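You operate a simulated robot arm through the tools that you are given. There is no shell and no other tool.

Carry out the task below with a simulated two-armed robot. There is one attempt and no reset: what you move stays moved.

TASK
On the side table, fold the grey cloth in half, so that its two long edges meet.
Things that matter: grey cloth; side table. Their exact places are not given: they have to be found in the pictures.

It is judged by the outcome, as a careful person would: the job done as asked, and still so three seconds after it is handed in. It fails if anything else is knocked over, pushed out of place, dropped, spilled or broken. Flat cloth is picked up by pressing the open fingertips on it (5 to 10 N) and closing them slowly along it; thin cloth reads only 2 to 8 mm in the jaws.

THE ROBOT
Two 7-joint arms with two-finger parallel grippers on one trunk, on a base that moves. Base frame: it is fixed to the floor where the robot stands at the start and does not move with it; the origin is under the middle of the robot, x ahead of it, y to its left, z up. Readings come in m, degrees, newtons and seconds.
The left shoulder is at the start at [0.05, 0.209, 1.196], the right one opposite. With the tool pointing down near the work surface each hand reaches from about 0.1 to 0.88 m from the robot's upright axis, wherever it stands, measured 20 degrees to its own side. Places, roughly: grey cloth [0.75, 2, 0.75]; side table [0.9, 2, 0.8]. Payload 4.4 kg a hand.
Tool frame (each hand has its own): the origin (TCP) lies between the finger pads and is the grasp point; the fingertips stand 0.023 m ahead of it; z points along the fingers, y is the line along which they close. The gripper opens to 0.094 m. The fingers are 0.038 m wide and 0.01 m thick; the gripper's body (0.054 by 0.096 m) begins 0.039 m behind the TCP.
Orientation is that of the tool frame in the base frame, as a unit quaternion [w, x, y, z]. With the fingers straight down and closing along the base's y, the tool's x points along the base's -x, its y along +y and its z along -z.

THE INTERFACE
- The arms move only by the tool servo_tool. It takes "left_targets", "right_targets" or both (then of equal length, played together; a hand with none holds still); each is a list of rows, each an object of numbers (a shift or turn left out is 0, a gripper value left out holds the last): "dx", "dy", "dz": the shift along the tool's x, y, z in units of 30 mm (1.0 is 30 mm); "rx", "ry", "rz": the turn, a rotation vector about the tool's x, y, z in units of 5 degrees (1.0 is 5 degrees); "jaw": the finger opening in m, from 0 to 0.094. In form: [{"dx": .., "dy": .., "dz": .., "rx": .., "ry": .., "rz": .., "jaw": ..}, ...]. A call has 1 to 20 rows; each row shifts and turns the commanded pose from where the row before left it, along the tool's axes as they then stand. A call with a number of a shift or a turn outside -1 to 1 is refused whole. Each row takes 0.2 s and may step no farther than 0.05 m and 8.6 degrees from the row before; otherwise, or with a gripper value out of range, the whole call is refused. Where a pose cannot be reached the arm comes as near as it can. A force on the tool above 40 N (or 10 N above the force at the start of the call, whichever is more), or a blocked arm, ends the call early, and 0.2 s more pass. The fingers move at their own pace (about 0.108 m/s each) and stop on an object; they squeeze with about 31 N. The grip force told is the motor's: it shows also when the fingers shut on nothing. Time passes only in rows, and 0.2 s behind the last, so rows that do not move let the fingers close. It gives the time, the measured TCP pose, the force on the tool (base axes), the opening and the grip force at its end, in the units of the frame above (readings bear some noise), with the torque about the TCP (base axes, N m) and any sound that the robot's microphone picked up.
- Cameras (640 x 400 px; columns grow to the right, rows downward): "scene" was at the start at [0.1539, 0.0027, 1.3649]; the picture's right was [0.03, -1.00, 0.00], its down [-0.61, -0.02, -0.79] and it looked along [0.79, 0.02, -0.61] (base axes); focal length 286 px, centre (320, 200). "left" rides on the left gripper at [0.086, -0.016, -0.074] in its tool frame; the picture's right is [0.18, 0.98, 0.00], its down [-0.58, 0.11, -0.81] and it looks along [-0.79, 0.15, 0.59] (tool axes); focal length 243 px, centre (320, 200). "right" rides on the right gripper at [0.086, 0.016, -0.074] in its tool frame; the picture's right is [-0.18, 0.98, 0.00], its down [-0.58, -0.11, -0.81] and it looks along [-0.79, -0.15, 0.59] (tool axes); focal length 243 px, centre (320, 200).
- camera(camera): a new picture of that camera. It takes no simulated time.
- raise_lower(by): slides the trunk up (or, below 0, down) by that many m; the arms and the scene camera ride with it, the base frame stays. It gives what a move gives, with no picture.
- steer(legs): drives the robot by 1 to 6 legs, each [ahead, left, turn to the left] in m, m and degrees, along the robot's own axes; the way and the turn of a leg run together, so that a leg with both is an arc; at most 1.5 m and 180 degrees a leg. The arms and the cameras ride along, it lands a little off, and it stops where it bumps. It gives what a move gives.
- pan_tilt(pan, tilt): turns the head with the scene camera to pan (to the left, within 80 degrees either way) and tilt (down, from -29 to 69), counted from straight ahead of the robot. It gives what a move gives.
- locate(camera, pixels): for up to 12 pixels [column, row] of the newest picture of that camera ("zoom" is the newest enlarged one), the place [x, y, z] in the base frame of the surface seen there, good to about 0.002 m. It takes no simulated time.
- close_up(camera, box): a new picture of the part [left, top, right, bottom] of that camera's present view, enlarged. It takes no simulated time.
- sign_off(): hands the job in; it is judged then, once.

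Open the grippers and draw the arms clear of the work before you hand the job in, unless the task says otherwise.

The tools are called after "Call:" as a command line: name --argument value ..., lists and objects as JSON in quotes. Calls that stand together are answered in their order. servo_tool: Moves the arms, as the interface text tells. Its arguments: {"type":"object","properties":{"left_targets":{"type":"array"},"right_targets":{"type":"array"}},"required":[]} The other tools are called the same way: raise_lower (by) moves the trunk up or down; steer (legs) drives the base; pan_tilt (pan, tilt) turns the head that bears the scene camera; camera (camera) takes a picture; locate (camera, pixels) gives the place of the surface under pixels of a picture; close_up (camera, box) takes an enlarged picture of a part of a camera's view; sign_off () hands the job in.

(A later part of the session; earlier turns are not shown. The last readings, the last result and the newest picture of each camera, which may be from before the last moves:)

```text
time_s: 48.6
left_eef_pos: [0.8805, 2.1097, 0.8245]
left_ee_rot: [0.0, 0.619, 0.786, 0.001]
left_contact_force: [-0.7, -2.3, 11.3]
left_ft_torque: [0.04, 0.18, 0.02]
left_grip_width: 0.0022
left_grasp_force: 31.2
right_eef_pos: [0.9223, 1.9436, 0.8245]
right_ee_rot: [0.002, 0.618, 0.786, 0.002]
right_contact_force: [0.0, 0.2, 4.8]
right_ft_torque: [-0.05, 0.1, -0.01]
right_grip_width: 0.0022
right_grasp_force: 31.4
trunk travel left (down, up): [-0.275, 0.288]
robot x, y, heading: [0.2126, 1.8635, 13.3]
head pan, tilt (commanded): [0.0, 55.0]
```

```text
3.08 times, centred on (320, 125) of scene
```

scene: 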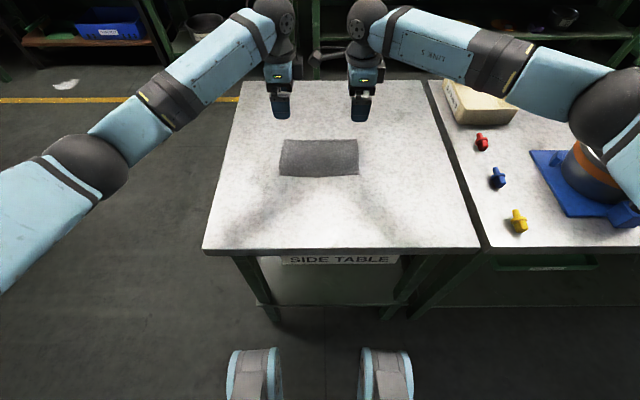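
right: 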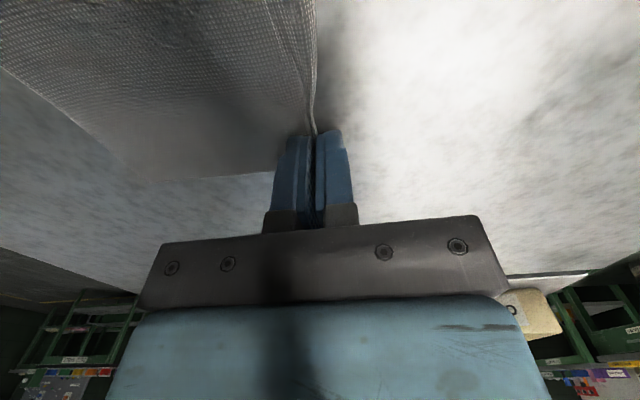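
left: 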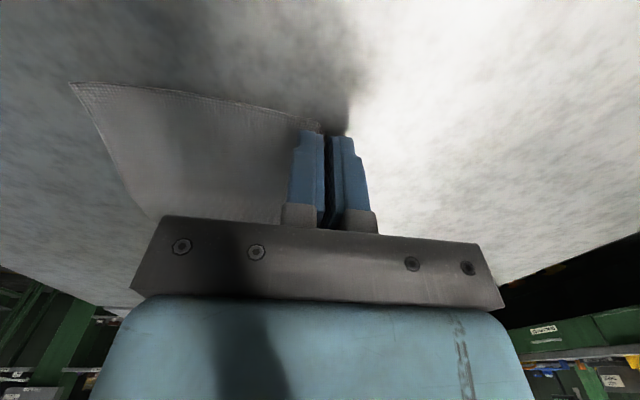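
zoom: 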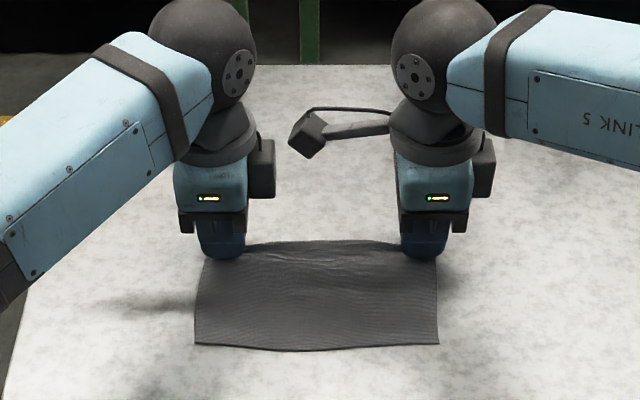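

Both jaws read 2.2 mm with 31 N — cloth is held. I lift 2 cm together with a check look.

Call:
locate --camera "zoom" --pixels '[[197, 342], [436, 343], [316, 348], [320, 245], [206, 262], [436, 262]]'

Call:
servo_tool --left_targets '[{"dz": -0.2}, {"dz": -0.25}, {"dz": -0.25}, {}]' --right_targets '[{"dz": -0.2}, {"dz": -0.25}, {"dz": -0.25}, {}]'

Call:
camera --camera "left"

Call:
camera --camera "right"

Call:
close_up --camera "scene" --box '[250, 60, 390, 190]'

```text
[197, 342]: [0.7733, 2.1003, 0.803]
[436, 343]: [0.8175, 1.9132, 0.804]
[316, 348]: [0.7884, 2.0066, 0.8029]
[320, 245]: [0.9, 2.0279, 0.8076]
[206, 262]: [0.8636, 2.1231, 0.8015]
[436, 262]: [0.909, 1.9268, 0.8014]
```

```text
time_s: 49.6
left_eef_pos: [0.8812, 2.1116, 0.8434]
left_ee_rot: [0.0, 0.618, 0.786, -0.001]
left_contact_force: [-0.6, 0.6, 0.4]
left_ft_torque: [-0.02, 0.0, -0.02]
left_grip_width: 0.0024
left_grasp_force: 30.6
right_eef_pos: [0.9227, 1.9445, 0.8444]
right_ee_rot: [0.001, 0.617, 0.787, 0.002]
right_contact_force: [-0.9, -0.2, 0.3]
right_ft_torque: [-0.02, -0.02, -0.04]
right_grip_width: 0.0021
right_grasp_force: 31.1
trunk travel left (down, up): [-0.275, 0.288]
robot x, y, heading: [0.2112, 1.8639, 13.7]
head pan, tilt (commanded): [0.0, 55.0]
```

```text
taken
```

left: 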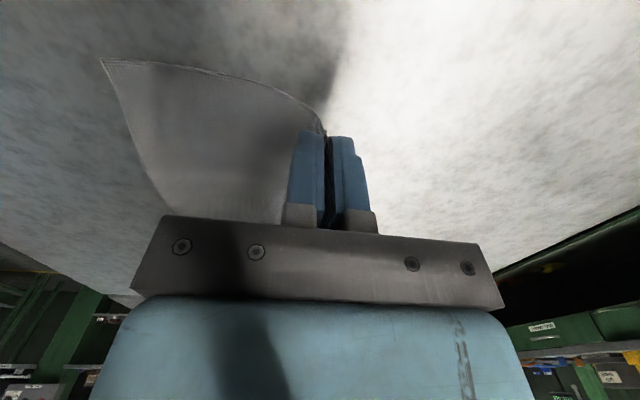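

```text
taken
```

right: 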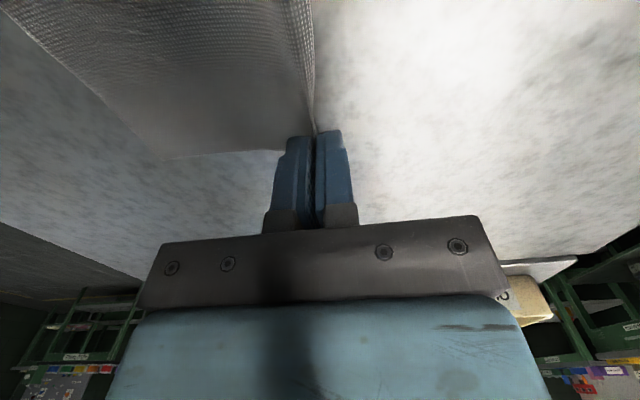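

```text
3.08 times, centred on (320, 125) of scene
```

zoom: 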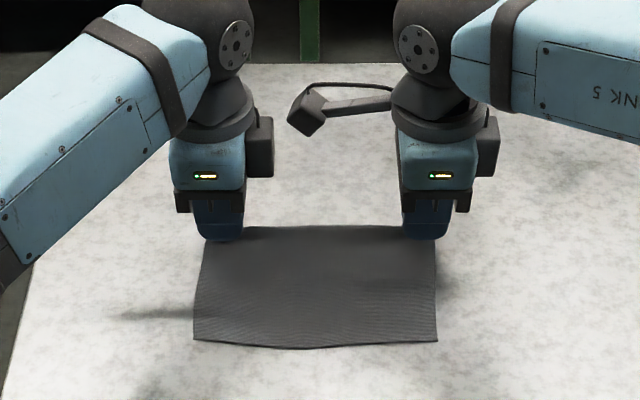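

The far edge came up cleanly with both hands. I zoom on the held edge to see how the strip in the jaws lies.

Call:
close_up --camera "scene" --box '[285, 115, 360, 180]'

Call:
close_up --camera "right" --box '[240, 0, 400, 160]'

Call:
close_up --camera "left" --box '[240, 60, 400, 220]'

```text
6.15 times, centred on (322, 148) of scene
```

zoom: 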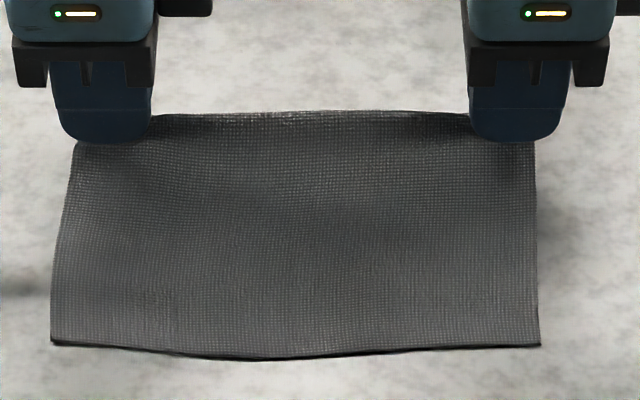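

```text
2.50 times, centred on (320, 80) of right
```

zoom: 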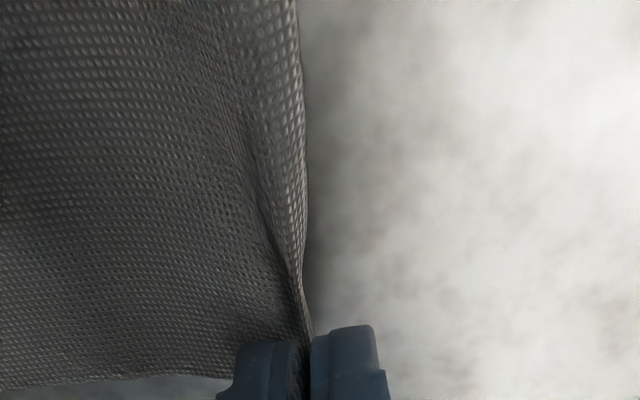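

```text
2.50 times, centred on (320, 140) of left
```

zoom: 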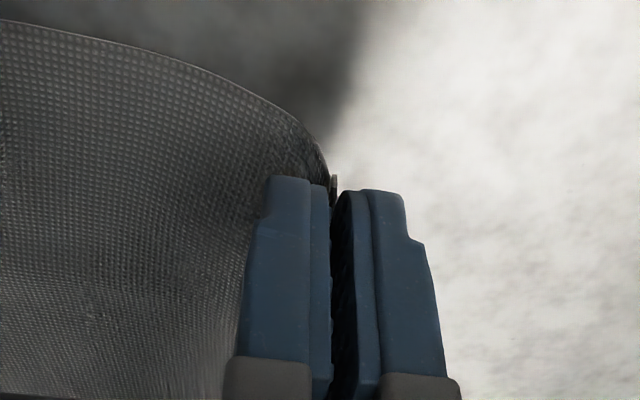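

The cloth hangs cleanly from both grips, pinch ~10.8 cm from the near edge, ~1.8 cm of cloth in the jaws. I now swing the held edge up and back toward me, tilting the fingers forward as it goes (first half of the arc).

Call:
servo_tool --left_targets '[{"dy": -0.15, "dz": -0.217}, {"dy": -0.2, "dz": -0.2}, {"dy": -0.3, "dz": -0.13, "rx": -1}, {"dy": -0.294, "dz": -0.084, "rx": -1}, {"dy": -0.291, "dz": -0.07, "rx": -1}]' --right_targets '[{"dy": -0.15, "dz": -0.217}, {"dy": -0.2, "dz": -0.2}, {"dy": -0.3, "dz": -0.13, "rx": -1}, {"dy": -0.294, "dz": -0.084, "rx": -1}, {"dy": -0.291, "dz": -0.07, "rx": -1}]'

Call:
close_up --camera "scene" --box '[250, 60, 390, 190]'

Call:
camera --camera "left"

Call:
camera --camera "right"

```text
time_s: 50.8
left_eef_pos: [0.8453, 2.1025, 0.8628]
left_ee_rot: [0.081, 0.614, 0.778, 0.104]
left_contact_force: [-0.1, -0.4, 0.2]
left_ft_torque: [-0.01, 0.04, 0.02]
left_grip_width: 0.0024
left_grasp_force: 31.4
right_eef_pos: [0.8858, 1.9349, 0.8622]
right_ee_rot: [0.082, 0.612, 0.78, 0.105]
right_contact_force: [-0.2, 0.9, 0.0]
right_ft_torque: [0.0, 0.03, -0.02]
right_grip_width: 0.002
right_grasp_force: 31.2
trunk travel left (down, up): [-0.275, 0.288]
robot x, y, heading: [0.2142, 1.8649, 13.4]
head pan, tilt (commanded): [0.0, 55.0]
```

```text
3.08 times, centred on (320, 125) of scene
```

zoom: 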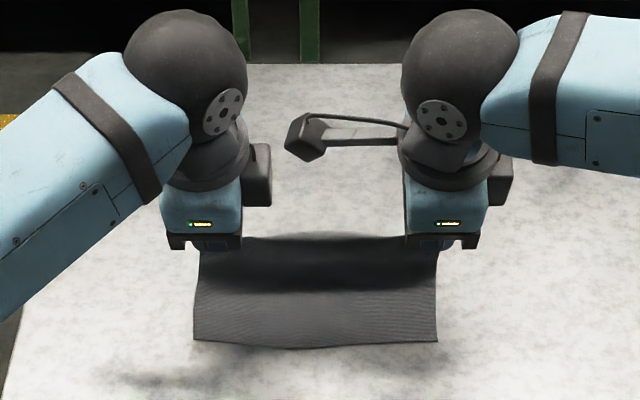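

```text
taken
```

left: 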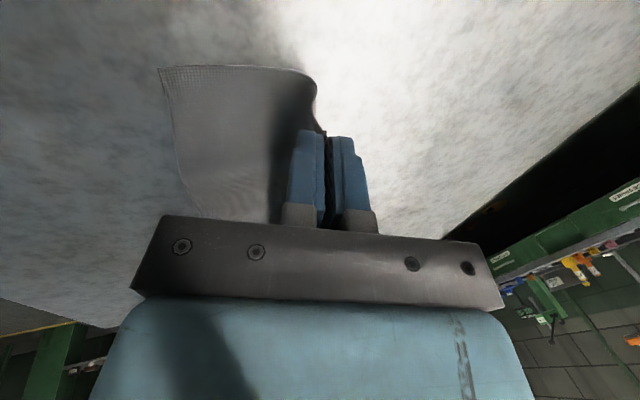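

```text
taken
```

right: 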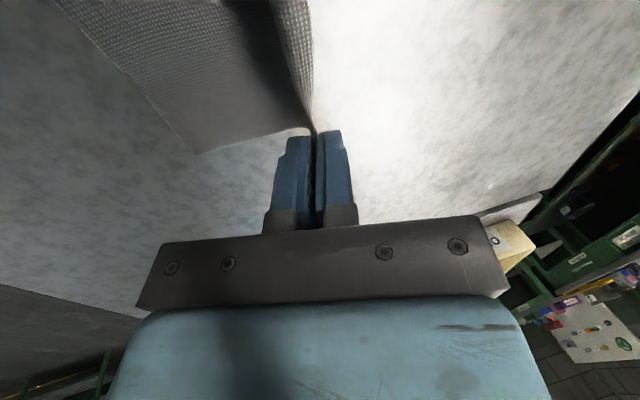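

The fold is forming and the near edge stays put. I continue the arc over the crease.

Call:
servo_tool --left_targets '[{"dy": -0.292, "dz": -0.058, "rx": -1}, {"dy": -0.286, "dz": -0.077, "rx": -1}, {"dy": -0.293, "dz": -0.065, "rx": -1}, {"dy": -0.302, "dz": -0.057, "rx": -1}, {"dy": -0.248, "dz": -0.052}]' --right_targets '[{"dy": -0.292, "dz": -0.058, "rx": -1}, {"dy": -0.286, "dz": -0.077, "rx": -1}, {"dy": -0.293, "dz": -0.065, "rx": -1}, {"dy": -0.302, "dz": -0.057, "rx": -1}, {"dy": -0.248, "dz": -0.052}]'

Call:
close_up --camera "scene" --box '[250, 60, 390, 190]'

Call:
camera --camera "left"

Call:
camera --camera "right"

```text
time_s: 52.0
left_eef_pos: [0.8029, 2.0916, 0.8539]
left_ee_rot: [0.186, 0.591, 0.748, 0.237]
left_contact_force: [-0.4, -0.4, 0.4]
left_ft_torque: [-0.01, 0.04, -0.04]
left_grip_width: 0.0024
left_grasp_force: 30.5
right_eef_pos: [0.8449, 1.9253, 0.8533]
right_ee_rot: [0.187, 0.588, 0.75, 0.239]
right_contact_force: [-0.7, -0.4, -0.4]
right_ft_torque: [-0.02, 0.07, -0.01]
right_grip_width: 0.002
right_grasp_force: 30.9
trunk travel left (down, up): [-0.275, 0.288]
robot x, y, heading: [0.2118, 1.8605, 13.7]
head pan, tilt (commanded): [0.0, 55.0]
```

```text
3.08 times, centred on (320, 125) of scene
```

zoom: 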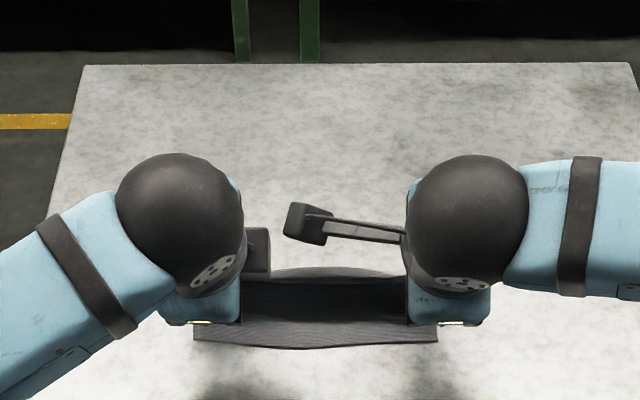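

```text
taken
```

left: 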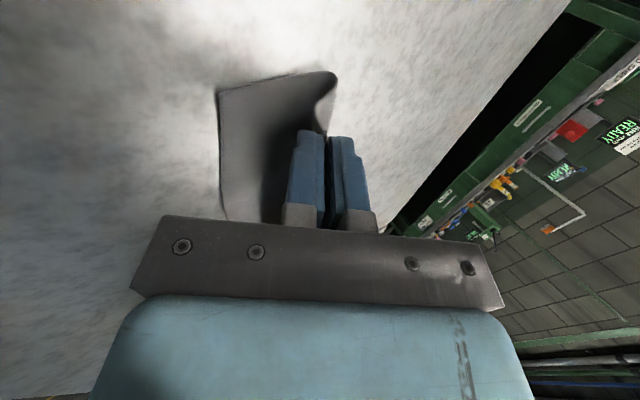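

```text
taken
```

right: 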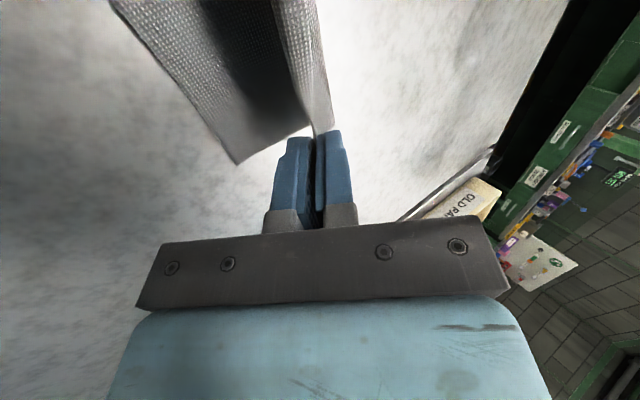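

The loop is over and the near edge looks unmoved at zoom rows ~342. I check its place before laying down.

Call:
locate --camera "zoom" --pixels '[[195, 340], [435, 340], [310, 346], [335, 268], [280, 280], [380, 280]]'

```text
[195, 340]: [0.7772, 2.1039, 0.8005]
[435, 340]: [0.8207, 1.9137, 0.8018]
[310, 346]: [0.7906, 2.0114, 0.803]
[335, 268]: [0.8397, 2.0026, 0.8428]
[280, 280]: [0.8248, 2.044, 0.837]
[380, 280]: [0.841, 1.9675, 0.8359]
```

Near edge at about [0.776,2.1035]–[0.819,1.9135]; the tips are ~4 cm inside it and 3.4 cm up. I lower the held edge toward the near edge (right hand a touch further, since its grip is slightly shallower).

Call:
servo_tool --left_targets '[{"dy": -0.223, "dz": 0.063}, {"dy": -0.223, "dz": 0.063}, {"dy": -0.223, "dz": 0.063}, {"dy": -0.223, "dz": 0.063}, {}]' --right_targets '[{"dy": -0.264, "dz": 0.035}, {"dy": -0.264, "dz": 0.035}, {"dy": -0.264, "dz": 0.035}, {"dy": -0.264, "dz": 0.035}, {}]'

Call:
close_up --camera "scene" --box '[250, 80, 390, 210]'

Call:
camera --camera "left"

Call:
camera --camera "right"

```text
time_s: 53.2
left_eef_pos: [0.7869, 2.0888, 0.8311]
left_ee_rot: [0.186, 0.59, 0.749, 0.236]
left_contact_force: [-0.1, -0.5, -0.3]
left_ft_torque: [-0.02, 0.05, 0.01]
left_grip_width: 0.0023
left_grasp_force: 30.7
right_eef_pos: [0.823, 1.92, 0.8315]
right_ee_rot: [0.186, 0.589, 0.75, 0.237]
right_contact_force: [0.1, 0.1, 0.1]
right_ft_torque: [0.02, 0.04, -0.01]
right_grip_width: 0.0021
right_grasp_force: 30.5
trunk travel left (down, up): [-0.275, 0.288]
robot x, y, heading: [0.2118, 1.8614, 13.6]
head pan, tilt (commanded): [0.0, 55.0]
```

```text
3.08 times, centred on (320, 145) of scene
```

zoom: 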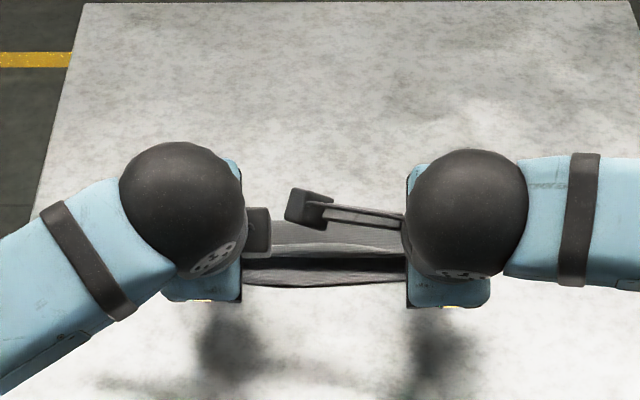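

```text
taken
```

left: 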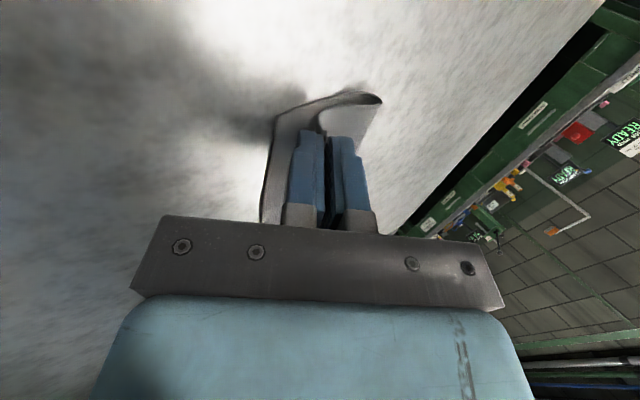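

```text
taken
```

right: 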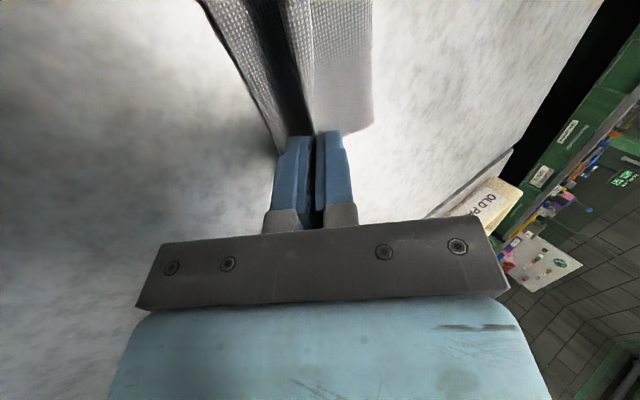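

The loop is visible from the left camera at (350,110); between the hands I need a closer look at where the held edge sits relative to the near edge.

Call:
close_up --camera "scene" --box '[295, 140, 345, 180]'

Call:
close_up --camera "left" --box '[230, 70, 410, 240]'

Call:
close_up --camera "right" --box '[200, 0, 400, 160]'

```text
10.00 times, centred on (320, 160) of scene
```

zoom: 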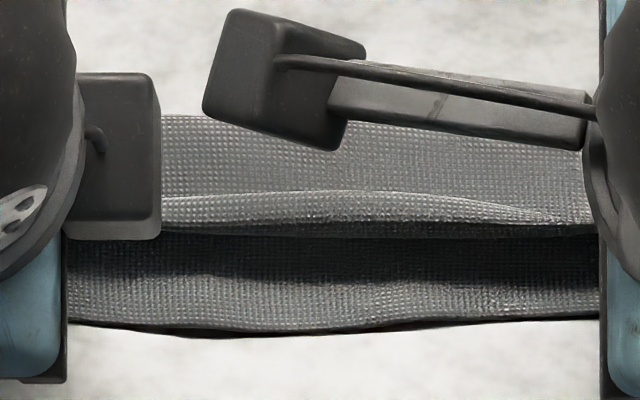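

```text
2.35 times, centred on (320, 155) of left
```

zoom: 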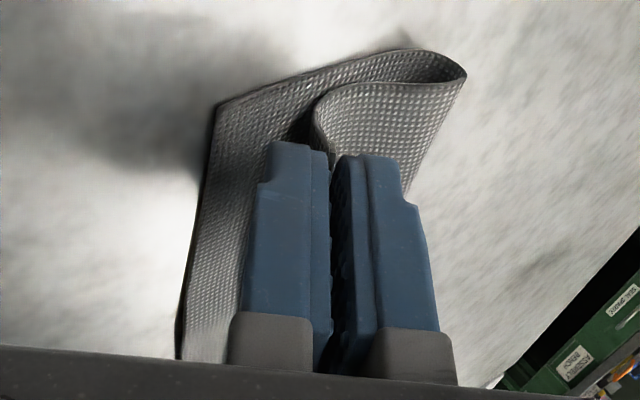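

```text
2.50 times, centred on (300, 80) of right
```

zoom: 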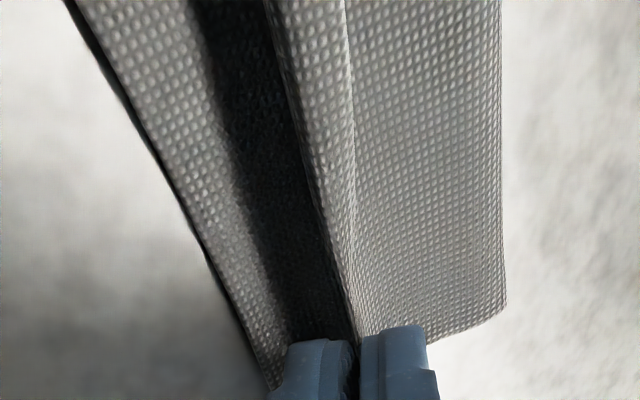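

I locate the crease, the ridge, the free edge and the near edge in this middle view.

Call:
close_up --camera "scene" --box '[295, 140, 345, 180]'

Call:
locate --camera "zoom" --pixels '[[190, 118], [190, 150], [190, 192], [190, 215], [190, 228], [190, 240], [190, 290], [190, 322], [450, 180], [450, 200], [450, 225], [450, 322]]'

```text
10.00 times, centred on (320, 160) of scene
```

zoom: 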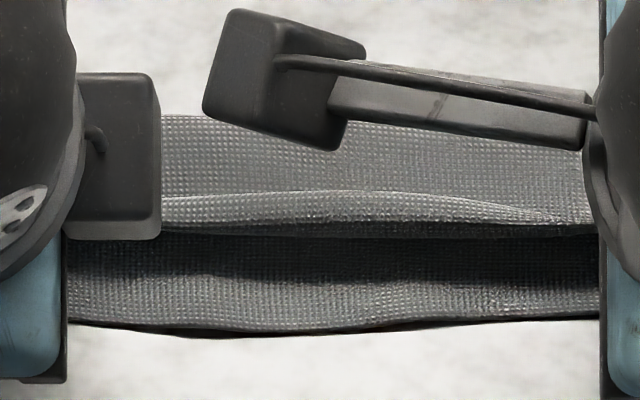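

```text
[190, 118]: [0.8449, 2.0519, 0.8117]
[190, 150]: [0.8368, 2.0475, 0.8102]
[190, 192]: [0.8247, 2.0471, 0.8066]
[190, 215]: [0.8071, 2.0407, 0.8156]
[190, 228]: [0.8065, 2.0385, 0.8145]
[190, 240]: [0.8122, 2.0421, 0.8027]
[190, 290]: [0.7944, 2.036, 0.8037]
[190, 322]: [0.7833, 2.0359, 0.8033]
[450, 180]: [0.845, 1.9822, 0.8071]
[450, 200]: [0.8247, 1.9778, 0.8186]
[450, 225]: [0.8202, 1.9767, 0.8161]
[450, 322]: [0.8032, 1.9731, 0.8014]
```

Numbers agree: crease at 6.4 cm from the near edge, pinch 2 cm from it, so the ~1.9 cm in the jaws should reach the near edge once it lies flat. I open the jaws just a little here and then back out along the fingers.

Call:
servo_tool --left_targets '[{"jaw": 0.006}, {"jaw": 0.01}, {"jaw": 0.014, "dz": -0.05}, {}, {}]' --right_targets '[{"jaw": 0.006}, {"jaw": 0.01}, {"jaw": 0.014, "dz": -0.05}, {}, {}]'

Call:
close_up --camera "scene" --box '[270, 130, 370, 190]'

Call:
close_up --camera "left" --box '[230, 70, 410, 240]'

Call:
close_up --camera "right" --box '[200, 0, 400, 160]'

```text
time_s: 54.4
left_eef_pos: [0.7846, 2.088, 0.8328]
left_ee_rot: [0.186, 0.59, 0.749, 0.237]
left_contact_force: [0.0, 1.4, 0.8]
left_ft_torque: [-0.01, 0.0, 0.02]
left_grip_width: 0.0139
left_grasp_force: 0.2
right_eef_pos: [0.8217, 1.9182, 0.8326]
right_ee_rot: [0.187, 0.589, 0.749, 0.237]
right_contact_force: [0.9, 0.7, -0.2]
right_ft_torque: [-0.02, -0.01, 0.0]
right_grip_width: 0.0143
right_grasp_force: 0.1
trunk travel left (down, up): [-0.275, 0.288]
robot x, y, heading: [0.2091, 1.8612, 13.5]
head pan, tilt (commanded): [0.0, 55.0]
```

```text
6.40 times, centred on (320, 160) of scene
```

zoom: 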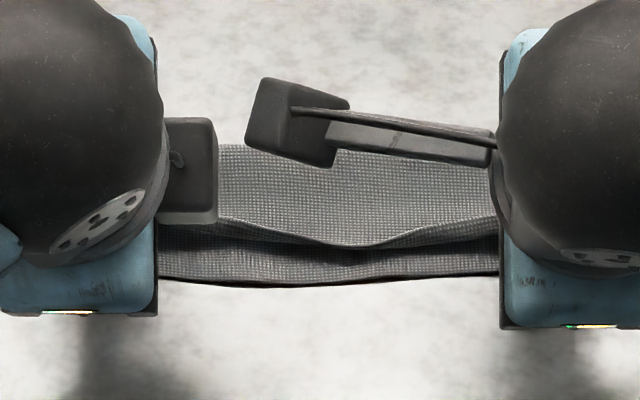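

```text
2.35 times, centred on (320, 155) of left
```

zoom: 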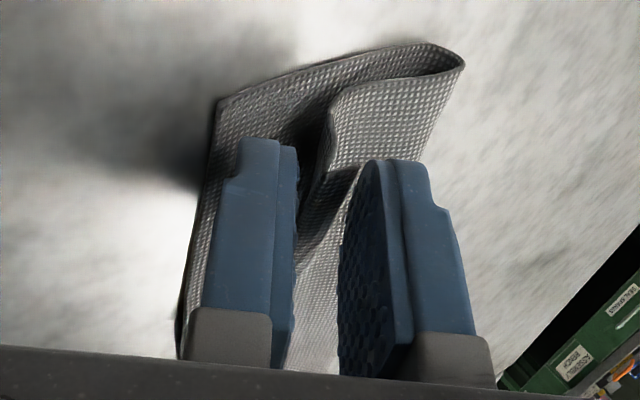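

```text
2.50 times, centred on (300, 80) of right
```

zoom: 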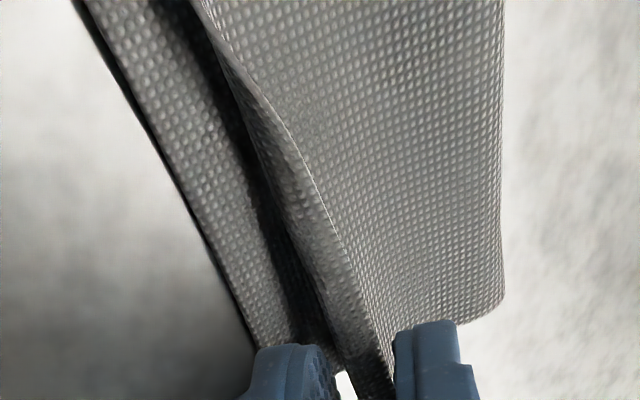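

The strip is loose and starting to unfold in the middle. I back both hands straight out along the fingers.

Call:
servo_tool --left_targets '[{"dz": -0.15}, {"dz": -0.3}, {"dz": -0.5}, {"dz": -0.7}, {"dz": -0.7}, {}]' --right_targets '[{"dz": -0.15}, {"dz": -0.3}, {"dz": -0.5}, {"dz": -0.7}, {"dz": -0.7}, {}]'

Call:
close_up --camera "scene" --box '[270, 130, 370, 190]'

Call:
camera --camera "left"

Call:
camera --camera "right"

```text
time_s: 55.8
left_eef_pos: [0.7476, 2.0785, 0.8911]
left_ee_rot: [0.186, 0.59, 0.749, 0.236]
left_contact_force: [-0.2, -0.3, -0.5]
left_ft_torque: [0.03, 0.0, 0.01]
left_grip_width: 0.0141
left_grasp_force: 0.1
right_eef_pos: [0.7828, 1.9102, 0.89]
right_ee_rot: [0.187, 0.589, 0.749, 0.238]
right_contact_force: [0.6, 0.6, -0.5]
right_ft_torque: [-0.01, -0.01, -0.03]
right_grip_width: 0.0139
right_grasp_force: 0.1
trunk travel left (down, up): [-0.275, 0.288]
robot x, y, heading: [0.2095, 1.8629, 13.4]
head pan, tilt (commanded): [0.0, 55.0]
```

```text
6.40 times, centred on (320, 160) of scene
```

zoom: 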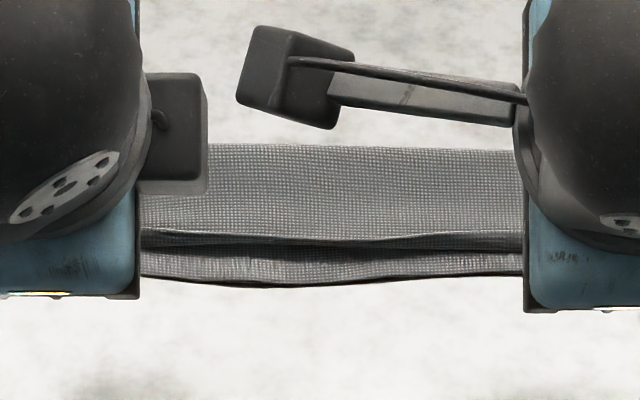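

```text
taken
```

left: 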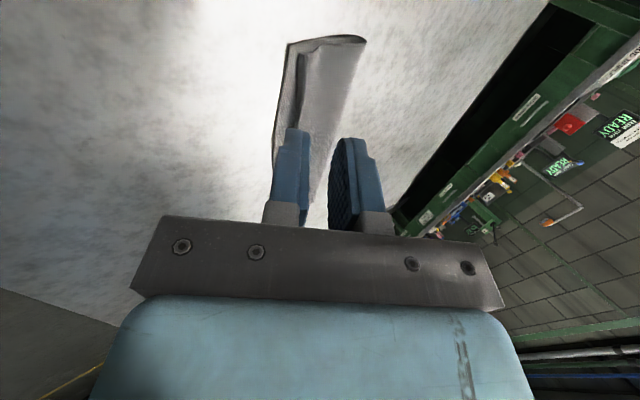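

```text
taken
```

right: 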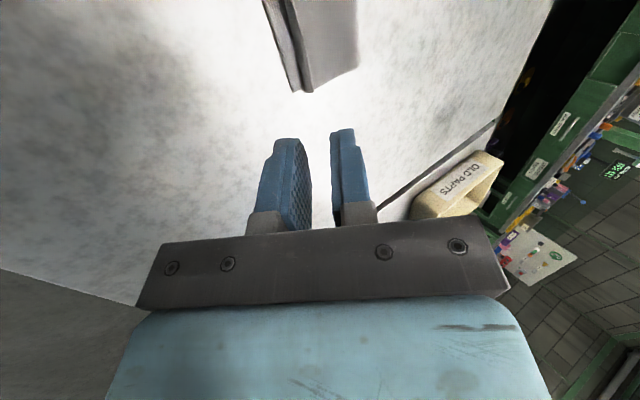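

The fold stays over. I move the hands outward and up so the scene camera sees the whole cloth.

Call:
servo_tool --left_targets '[{"dz": -0.7, "dx": 0.3}, {"dx": 1, "dz": -0.5}, {"dx": 1, "dz": -0.5}, {"dx": 1}, {"dx": 1}]' --right_targets '[{"dz": -0.7, "dx": -0.3}, {"dx": -1, "dz": -0.5}, {"dx": -1, "dz": -0.5}, {"dx": -1}, {"dx": -1}]'

Call:
close_up --camera "scene" --box '[270, 130, 370, 190]'

Call:
camera --camera "scene"

```text
time_s: 57.0
left_eef_pos: [0.6872, 2.1971, 0.9338]
left_ee_rot: [0.186, 0.591, 0.748, 0.238]
left_contact_force: [-0.2, -0.3, 0.2]
left_ft_torque: [0.0, -0.02, 0.02]
left_grip_width: 0.014
left_grasp_force: 0.1
right_eef_pos: [0.7824, 1.7763, 0.9322]
right_ee_rot: [0.187, 0.588, 0.75, 0.237]
right_contact_force: [0.3, -0.1, -0.1]
right_ft_torque: [-0.02, 0.03, 0.03]
right_grip_width: 0.0141
right_grasp_force: 0.0
trunk travel left (down, up): [-0.275, 0.288]
robot x, y, heading: [0.2142, 1.8644, 13.5]
head pan, tilt (commanded): [0.0, 55.0]
```

```text
6.40 times, centred on (320, 160) of scene
```

zoom: 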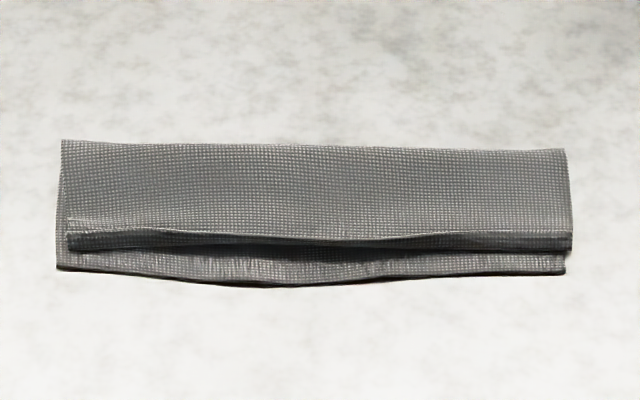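

```text
taken
```

scene: 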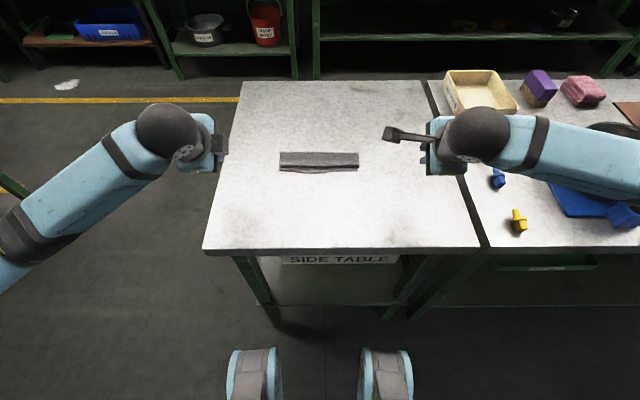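

The cloth is folded; the top layer's near rim at zoom rows 230–250 looks turned down/under and about 2 cm short of the lower edge. I measure it.

Call:
close_up --camera "scene" --box '[275, 145, 325, 180]'

Call:
locate --camera "zoom" --pixels '[[60, 80], [150, 80], [100, 130], [100, 147], [60, 158], [100, 165], [100, 185], [60, 195], [250, 150], [250, 160], [250, 172], [250, 200]]'

Call:
close_up --camera "scene" --box '[315, 145, 365, 180]'

```text
11.43 times, centred on (300, 162) of scene
```

zoom: 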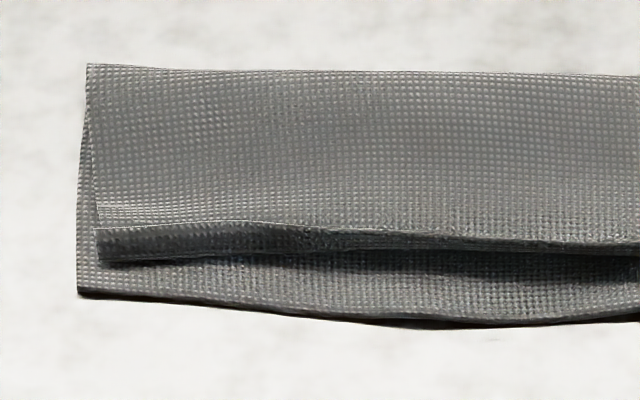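

```text
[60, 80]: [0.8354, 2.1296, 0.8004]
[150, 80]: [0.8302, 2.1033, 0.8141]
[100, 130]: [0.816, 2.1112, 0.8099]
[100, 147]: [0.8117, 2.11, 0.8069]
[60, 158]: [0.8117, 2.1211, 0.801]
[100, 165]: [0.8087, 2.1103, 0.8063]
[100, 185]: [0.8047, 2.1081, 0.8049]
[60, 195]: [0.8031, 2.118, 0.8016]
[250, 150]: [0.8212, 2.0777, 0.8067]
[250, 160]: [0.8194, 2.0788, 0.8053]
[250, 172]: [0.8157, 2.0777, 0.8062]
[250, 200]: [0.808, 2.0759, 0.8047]
```

```text
11.43 times, centred on (340, 162) of scene
```

zoom: 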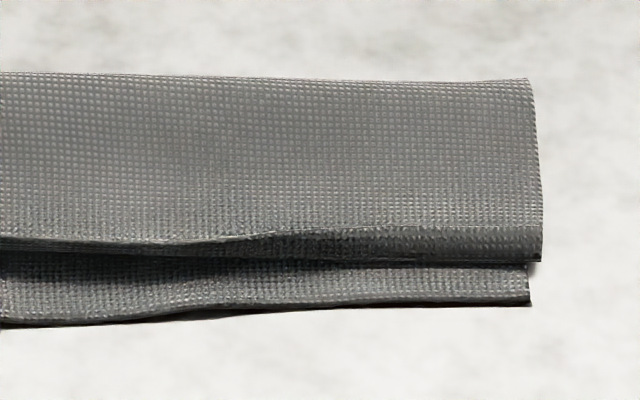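

I probe heights across the right end: top layer, band, and lower layer at column 500, and similar at column 200.

Call:
locate --camera "zoom" --pixels '[[500, 100], [500, 180], [500, 215], [500, 228], [500, 238], [500, 250], [500, 258], [500, 275], [500, 298], [200, 230], [200, 255], [200, 305]]'

Call:
close_up --camera "scene" --box '[275, 145, 325, 180]'

Call:
locate --camera "zoom" --pixels '[[130, 75], [130, 190], [130, 215], [130, 224], [130, 235], [130, 248], [130, 258], [130, 275], [130, 290], [500, 240], [500, 255], [500, 310]]'

```text
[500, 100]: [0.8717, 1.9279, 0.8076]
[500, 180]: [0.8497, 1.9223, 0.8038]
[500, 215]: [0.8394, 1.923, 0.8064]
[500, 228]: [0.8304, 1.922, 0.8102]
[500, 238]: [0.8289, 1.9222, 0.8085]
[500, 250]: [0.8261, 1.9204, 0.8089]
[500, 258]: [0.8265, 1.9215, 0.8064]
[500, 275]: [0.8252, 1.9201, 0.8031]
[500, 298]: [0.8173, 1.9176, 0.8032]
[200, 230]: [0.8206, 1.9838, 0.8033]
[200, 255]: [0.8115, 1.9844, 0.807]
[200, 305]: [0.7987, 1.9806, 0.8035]
```

```text
11.43 times, centred on (300, 162) of scene
```

zoom: 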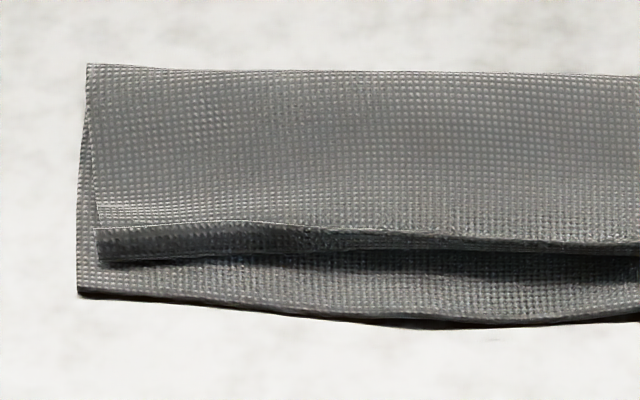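

```text
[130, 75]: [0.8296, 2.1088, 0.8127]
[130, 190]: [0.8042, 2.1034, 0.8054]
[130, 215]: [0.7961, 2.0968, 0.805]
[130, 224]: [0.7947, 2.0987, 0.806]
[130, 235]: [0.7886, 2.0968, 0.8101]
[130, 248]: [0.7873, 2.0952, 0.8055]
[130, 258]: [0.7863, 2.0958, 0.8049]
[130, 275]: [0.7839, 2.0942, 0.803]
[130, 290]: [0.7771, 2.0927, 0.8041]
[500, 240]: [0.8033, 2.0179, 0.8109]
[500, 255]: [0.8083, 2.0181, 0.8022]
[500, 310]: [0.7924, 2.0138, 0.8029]
```

Profile at both ends: the last strip of the top layer stands as a small ridge (z≈0.810) with its free edge ~1 cm short of the lower edge; unfolding it should make the edges meet. I straighten both hands to vertical and close the jaws to iron this ridge out toward me.

Call:
servo_tool --left_targets '[{"rx": 1, "jaw": 0.0}, {"rx": 1}, {"rx": 1}, {"rx": 1}, {"rx": 1}, {"rx": 1}, {"rx": 1}, {}]' --right_targets '[{"rx": 1, "jaw": 0.0}, {"rx": 1}, {"rx": 1}, {"rx": 1}, {"rx": 1}, {"rx": 1}, {"rx": 1}, {}]'

```text
time_s: 58.8
left_eef_pos: [0.6886, 2.1979, 0.9336]
left_ee_rot: [0.0, 0.619, 0.786, 0.0]
left_contact_force: [0.6, 1.0, -0.8]
left_ft_torque: [-0.02, 0.04, 0.01]
left_grip_width: 0.0
left_grasp_force: 31.1
right_eef_pos: [0.7832, 1.7772, 0.9315]
right_ee_rot: [0.001, 0.617, 0.787, 0.001]
right_contact_force: [0.0, -0.1, -0.1]
right_ft_torque: [0.01, 0.01, 0.03]
right_grip_width: 0.0
right_grasp_force: 31.3
trunk travel left (down, up): [-0.275, 0.288]
robot x, y, heading: [0.2093, 1.8627, 13.5]
head pan, tilt (commanded): [0.0, 55.0]
```

I bring the closed fingertips over the top layer just ahead of the ridge near both ends, about 1.5 cm above it.

Call:
servo_tool --left_targets '[{"dx": -0.768, "dy": 0.488, "dz": 0.465}, {"dx": -0.768, "dy": 0.488, "dz": 0.465}, {"dx": -0.768, "dy": 0.488, "dz": 0.465}, {"dx": -0.768, "dy": 0.488, "dz": 0.465}, {"dx": -0.768, "dy": 0.488, "dz": 0.465}, {"dx": -0.768, "dy": 0.488, "dz": 0.465}, {}]' --right_targets '[{"dx": 0.763, "dy": 0.528, "dz": 0.453}, {"dx": 0.763, "dy": 0.528, "dz": 0.453}, {"dx": 0.763, "dy": 0.528, "dz": 0.453}, {"dx": 0.763, "dy": 0.528, "dz": 0.453}, {"dx": 0.763, "dy": 0.528, "dz": 0.453}, {"dx": 0.763, "dy": 0.528, "dz": 0.453}, {}]'

Call:
close_up --camera "scene" --box '[260, 90, 380, 190]'

Call:
close_up --camera "left" --box '[180, 60, 420, 220]'

Call:
close_up --camera "right" --box '[180, 30, 420, 190]'

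```text
time_s: 60.4
left_eef_pos: [0.8088, 2.0891, 0.8475]
left_ee_rot: [-0.003, 0.615, 0.789, 0.002]
left_contact_force: [0.2, 2.0, 0.3]
left_ft_torque: [-0.15, -0.04, 0.01]
left_grip_width: 0.0
left_grasp_force: 30.8
right_eef_pos: [0.847, 1.9295, 0.8489]
right_ee_rot: [0.003, 0.621, 0.784, 0.0]
right_contact_force: [0.7, -1.2, -0.1]
right_ft_torque: [0.06, 0.0, -0.01]
right_grip_width: 0.0003
right_grasp_force: 31.0
trunk travel left (down, up): [-0.275, 0.288]
robot x, y, heading: [0.2096, 1.8634, 13.5]
head pan, tilt (commanded): [0.0, 55.0]
stopped in row 7 (left hand): the force on the tool passed its limit at 43 N (the readings are from after the stop); the commanded pose is now the measured one
```

```text
4.00 times, centred on (320, 140) of scene
```

zoom: 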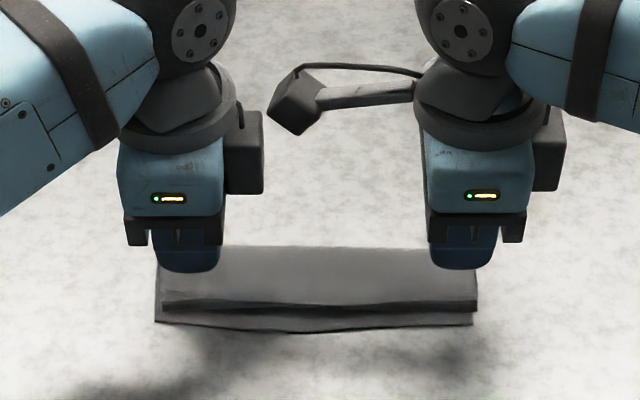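

```text
2.50 times, centred on (300, 140) of left
```

zoom: 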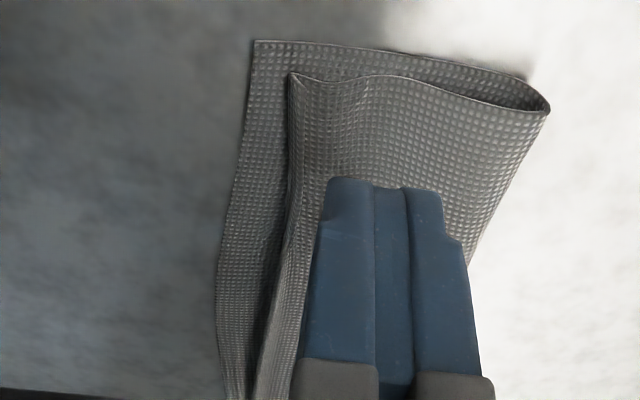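

```text
2.50 times, centred on (300, 110) of right
```

zoom: 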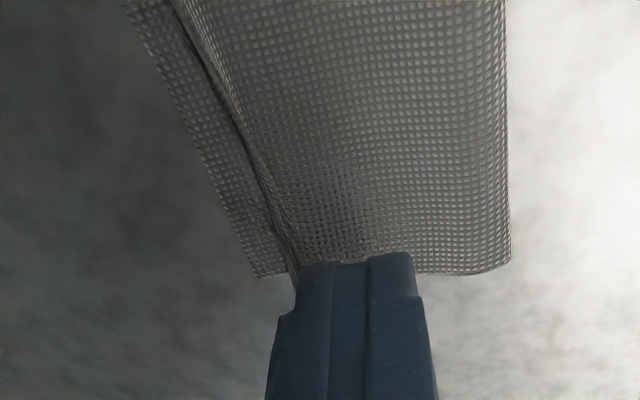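

The hands touched each other (right camera cube against the left gripper, 43 N stop); the cloth is untouched. I take the right hand straight outward and up, and will iron with the left hand alone.

Call:
servo_tool --right_targets '[{"dx": -0.5}, {"dx": -0.8, "dz": -0.3}, {"dx": -1, "dz": -0.5}, {"dx": -1, "dz": -0.5}, {"dx": -1}, {}]'

Call:
servo_tool --left_targets '[{}]'

Call:
close_up --camera "scene" --box '[260, 90, 380, 190]'

```text
time_s: 61.8
left_eef_pos: [0.8073, 2.0889, 0.847]
left_ee_rot: [-0.003, 0.616, 0.788, 0.002]
left_contact_force: [-0.1, 0.0, -0.5]
left_ft_torque: [0.04, 0.01, 0.02]
left_grip_width: 0.0
left_grasp_force: 30.9
right_eef_pos: [0.877, 1.804, 0.8886]
right_ee_rot: [0.003, 0.62, 0.785, -0.001]
right_contact_force: [-0.1, -0.3, 0.0]
right_ft_torque: [0.04, 0.03, 0.03]
right_grip_width: 0.0
right_grasp_force: 30.6
trunk travel left (down, up): [-0.275, 0.288]
robot x, y, heading: [0.2126, 1.864, 13.4]
head pan, tilt (commanded): [0.0, 55.0]
```

```text
time_s: 62.2
left_eef_pos: [0.8079, 2.0884, 0.8472]
left_ee_rot: [-0.001, 0.615, 0.788, 0.001]
left_contact_force: [0.2, -0.1, -0.3]
left_ft_torque: [0.0, -0.01, 0.02]
left_grip_width: 0.0
left_grasp_force: 31.0
right_eef_pos: [0.8774, 1.8037, 0.8881]
right_ee_rot: [0.003, 0.621, 0.784, -0.001]
right_contact_force: [0.4, -1.3, 0.6]
right_ft_torque: [0.05, 0.03, -0.01]
right_grip_width: 0.0
right_grasp_force: 31.0
trunk travel left (down, up): [-0.275, 0.288]
robot x, y, heading: [0.2101, 1.8641, 13.5]
head pan, tilt (commanded): [0.0, 55.0]
```

```text
4.00 times, centred on (320, 140) of scene
```

zoom: 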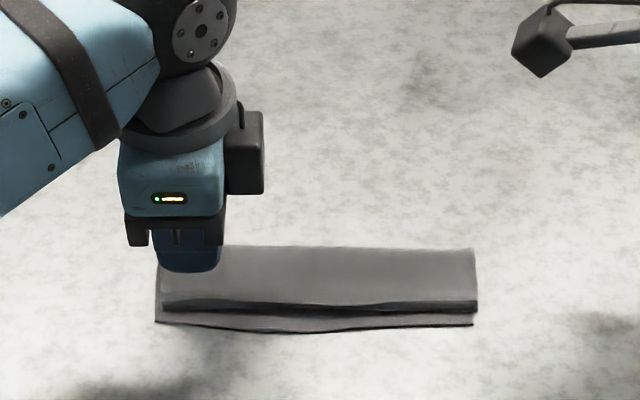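

Left fingertip stands ~1.7 cm ahead of the ridge near the left end. I press down gently there.

Call:
servo_tool --left_targets '[{"dz": 0.25}, {"dz": 0.25}, {"dz": 0.1}, {}]'

Call:
close_up --camera "left" --box '[180, 60, 420, 220]'

```text
time_s: 63.2
left_eef_pos: [0.8079, 2.0886, 0.8292]
left_ee_rot: [-0.003, 0.614, 0.789, 0.002]
left_contact_force: [0.1, -0.5, 0.3]
left_ft_torque: [0.01, 0.0, 0.01]
left_grip_width: 0.0002
left_grasp_force: 30.6
right_eef_pos: [0.8765, 1.8041, 0.8896]
right_ee_rot: [0.003, 0.62, 0.784, -0.001]
right_contact_force: [-1.1, -0.1, -0.2]
right_ft_torque: [-0.01, -0.01, 0.03]
right_grip_width: 0.0002
right_grasp_force: 30.8
trunk travel left (down, up): [-0.275, 0.288]
robot x, y, heading: [0.2093, 1.8653, 13.5]
head pan, tilt (commanded): [0.0, 55.0]
```

```text
2.50 times, centred on (300, 140) of left
```

zoom: 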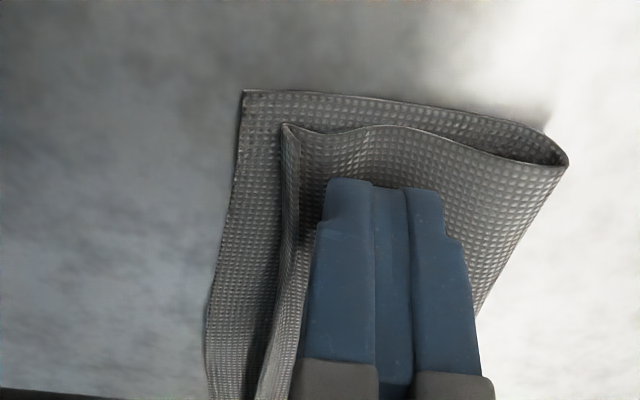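

Contact is about to begin; I press another ~1.5 mm.

Call:
servo_tool --left_targets '[{"dz": 0.03}, {"dz": 0.03}, {}]'

```text
time_s: 64.0
left_eef_pos: [0.8077, 2.0903, 0.8278]
left_ee_rot: [-0.002, 0.615, 0.789, 0.001]
left_contact_force: [-0.9, -0.1, -0.2]
left_ft_torque: [0.04, 0.0, -0.05]
left_grip_width: 0.0
left_grasp_force: 31.2
right_eef_pos: [0.8774, 1.8047, 0.8886]
right_ee_rot: [0.003, 0.62, 0.784, -0.001]
right_contact_force: [0.5, 0.1, 0.2]
right_ft_torque: [-0.01, 0.02, -0.02]
right_grip_width: 0.0
right_grasp_force: 31.3
trunk travel left (down, up): [-0.275, 0.288]
robot x, y, heading: [0.2113, 1.8638, 13.5]
head pan, tilt (commanded): [0.0, 55.0]
```

Call:
servo_tool --left_targets '[{"dz": 0.03}, {"dz": 0.03}, {}]'

```text
time_s: 64.8
left_eef_pos: [0.8082, 2.0889, 0.8269]
left_ee_rot: [-0.002, 0.615, 0.789, 0.002]
left_contact_force: [-0.7, -0.1, 1.3]
left_ft_torque: [0.01, -0.02, 0.0]
left_grip_width: 0.0001
left_grasp_force: 31.5
right_eef_pos: [0.8772, 1.803, 0.8887]
right_ee_rot: [0.004, 0.62, 0.784, -0.001]
right_contact_force: [-0.6, 0.4, -0.5]
right_ft_torque: [0.0, 0.02, 0.02]
right_grip_width: 0.0
right_grasp_force: 30.7
trunk travel left (down, up): [-0.275, 0.288]
robot x, y, heading: [0.2142, 1.8637, 13.6]
head pan, tilt (commanded): [0.0, 55.0]
```

Light contact (1.3 N). I now slide the fingertip about 2 cm toward me over the ridge, as in ironing.

Call:
servo_tool --left_targets '[{"dy": -0.1, "dz": 0.01}, {"dy": -0.1}, {"dy": -0.1}, {"dy": -0.1}, {"dy": -0.1}, {"dy": -0.1}]'

Call:
close_up --camera "left" --box '[180, 60, 420, 220]'

Call:
close_up --camera "scene" --box '[260, 110, 380, 190]'

```text
time_s: 66.2
left_eef_pos: [0.7902, 2.0844, 0.8259]
left_ee_rot: [-0.002, 0.615, 0.789, 0.002]
left_contact_force: [0.7, -0.7, 1.2]
left_ft_torque: [-0.01, 0.02, 0.03]
left_grip_width: 0.0
left_grasp_force: 31.2
right_eef_pos: [0.8771, 1.8031, 0.8889]
right_ee_rot: [0.003, 0.621, 0.784, 0.0]
right_contact_force: [0.3, -0.8, -0.2]
right_ft_torque: [-0.02, -0.01, -0.04]
right_grip_width: 0.0001
right_grasp_force: 31.0
trunk travel left (down, up): [-0.275, 0.288]
robot x, y, heading: [0.2077, 1.8639, 13.7]
head pan, tilt (commanded): [0.0, 55.0]
```

```text
2.50 times, centred on (300, 140) of left
```

zoom: 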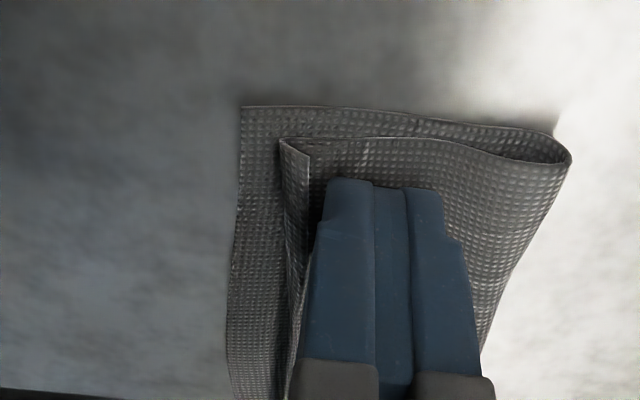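

```text
5.00 times, centred on (320, 150) of scene
```

zoom: 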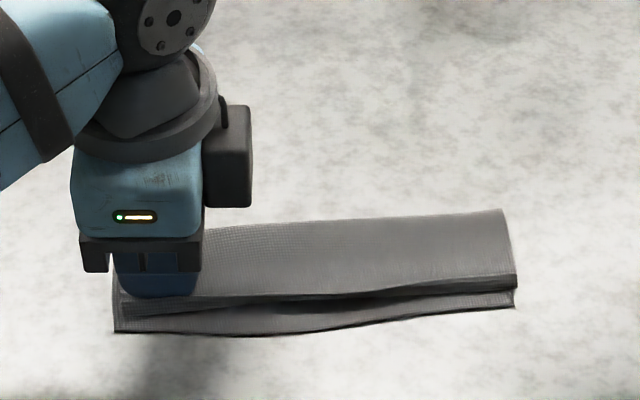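

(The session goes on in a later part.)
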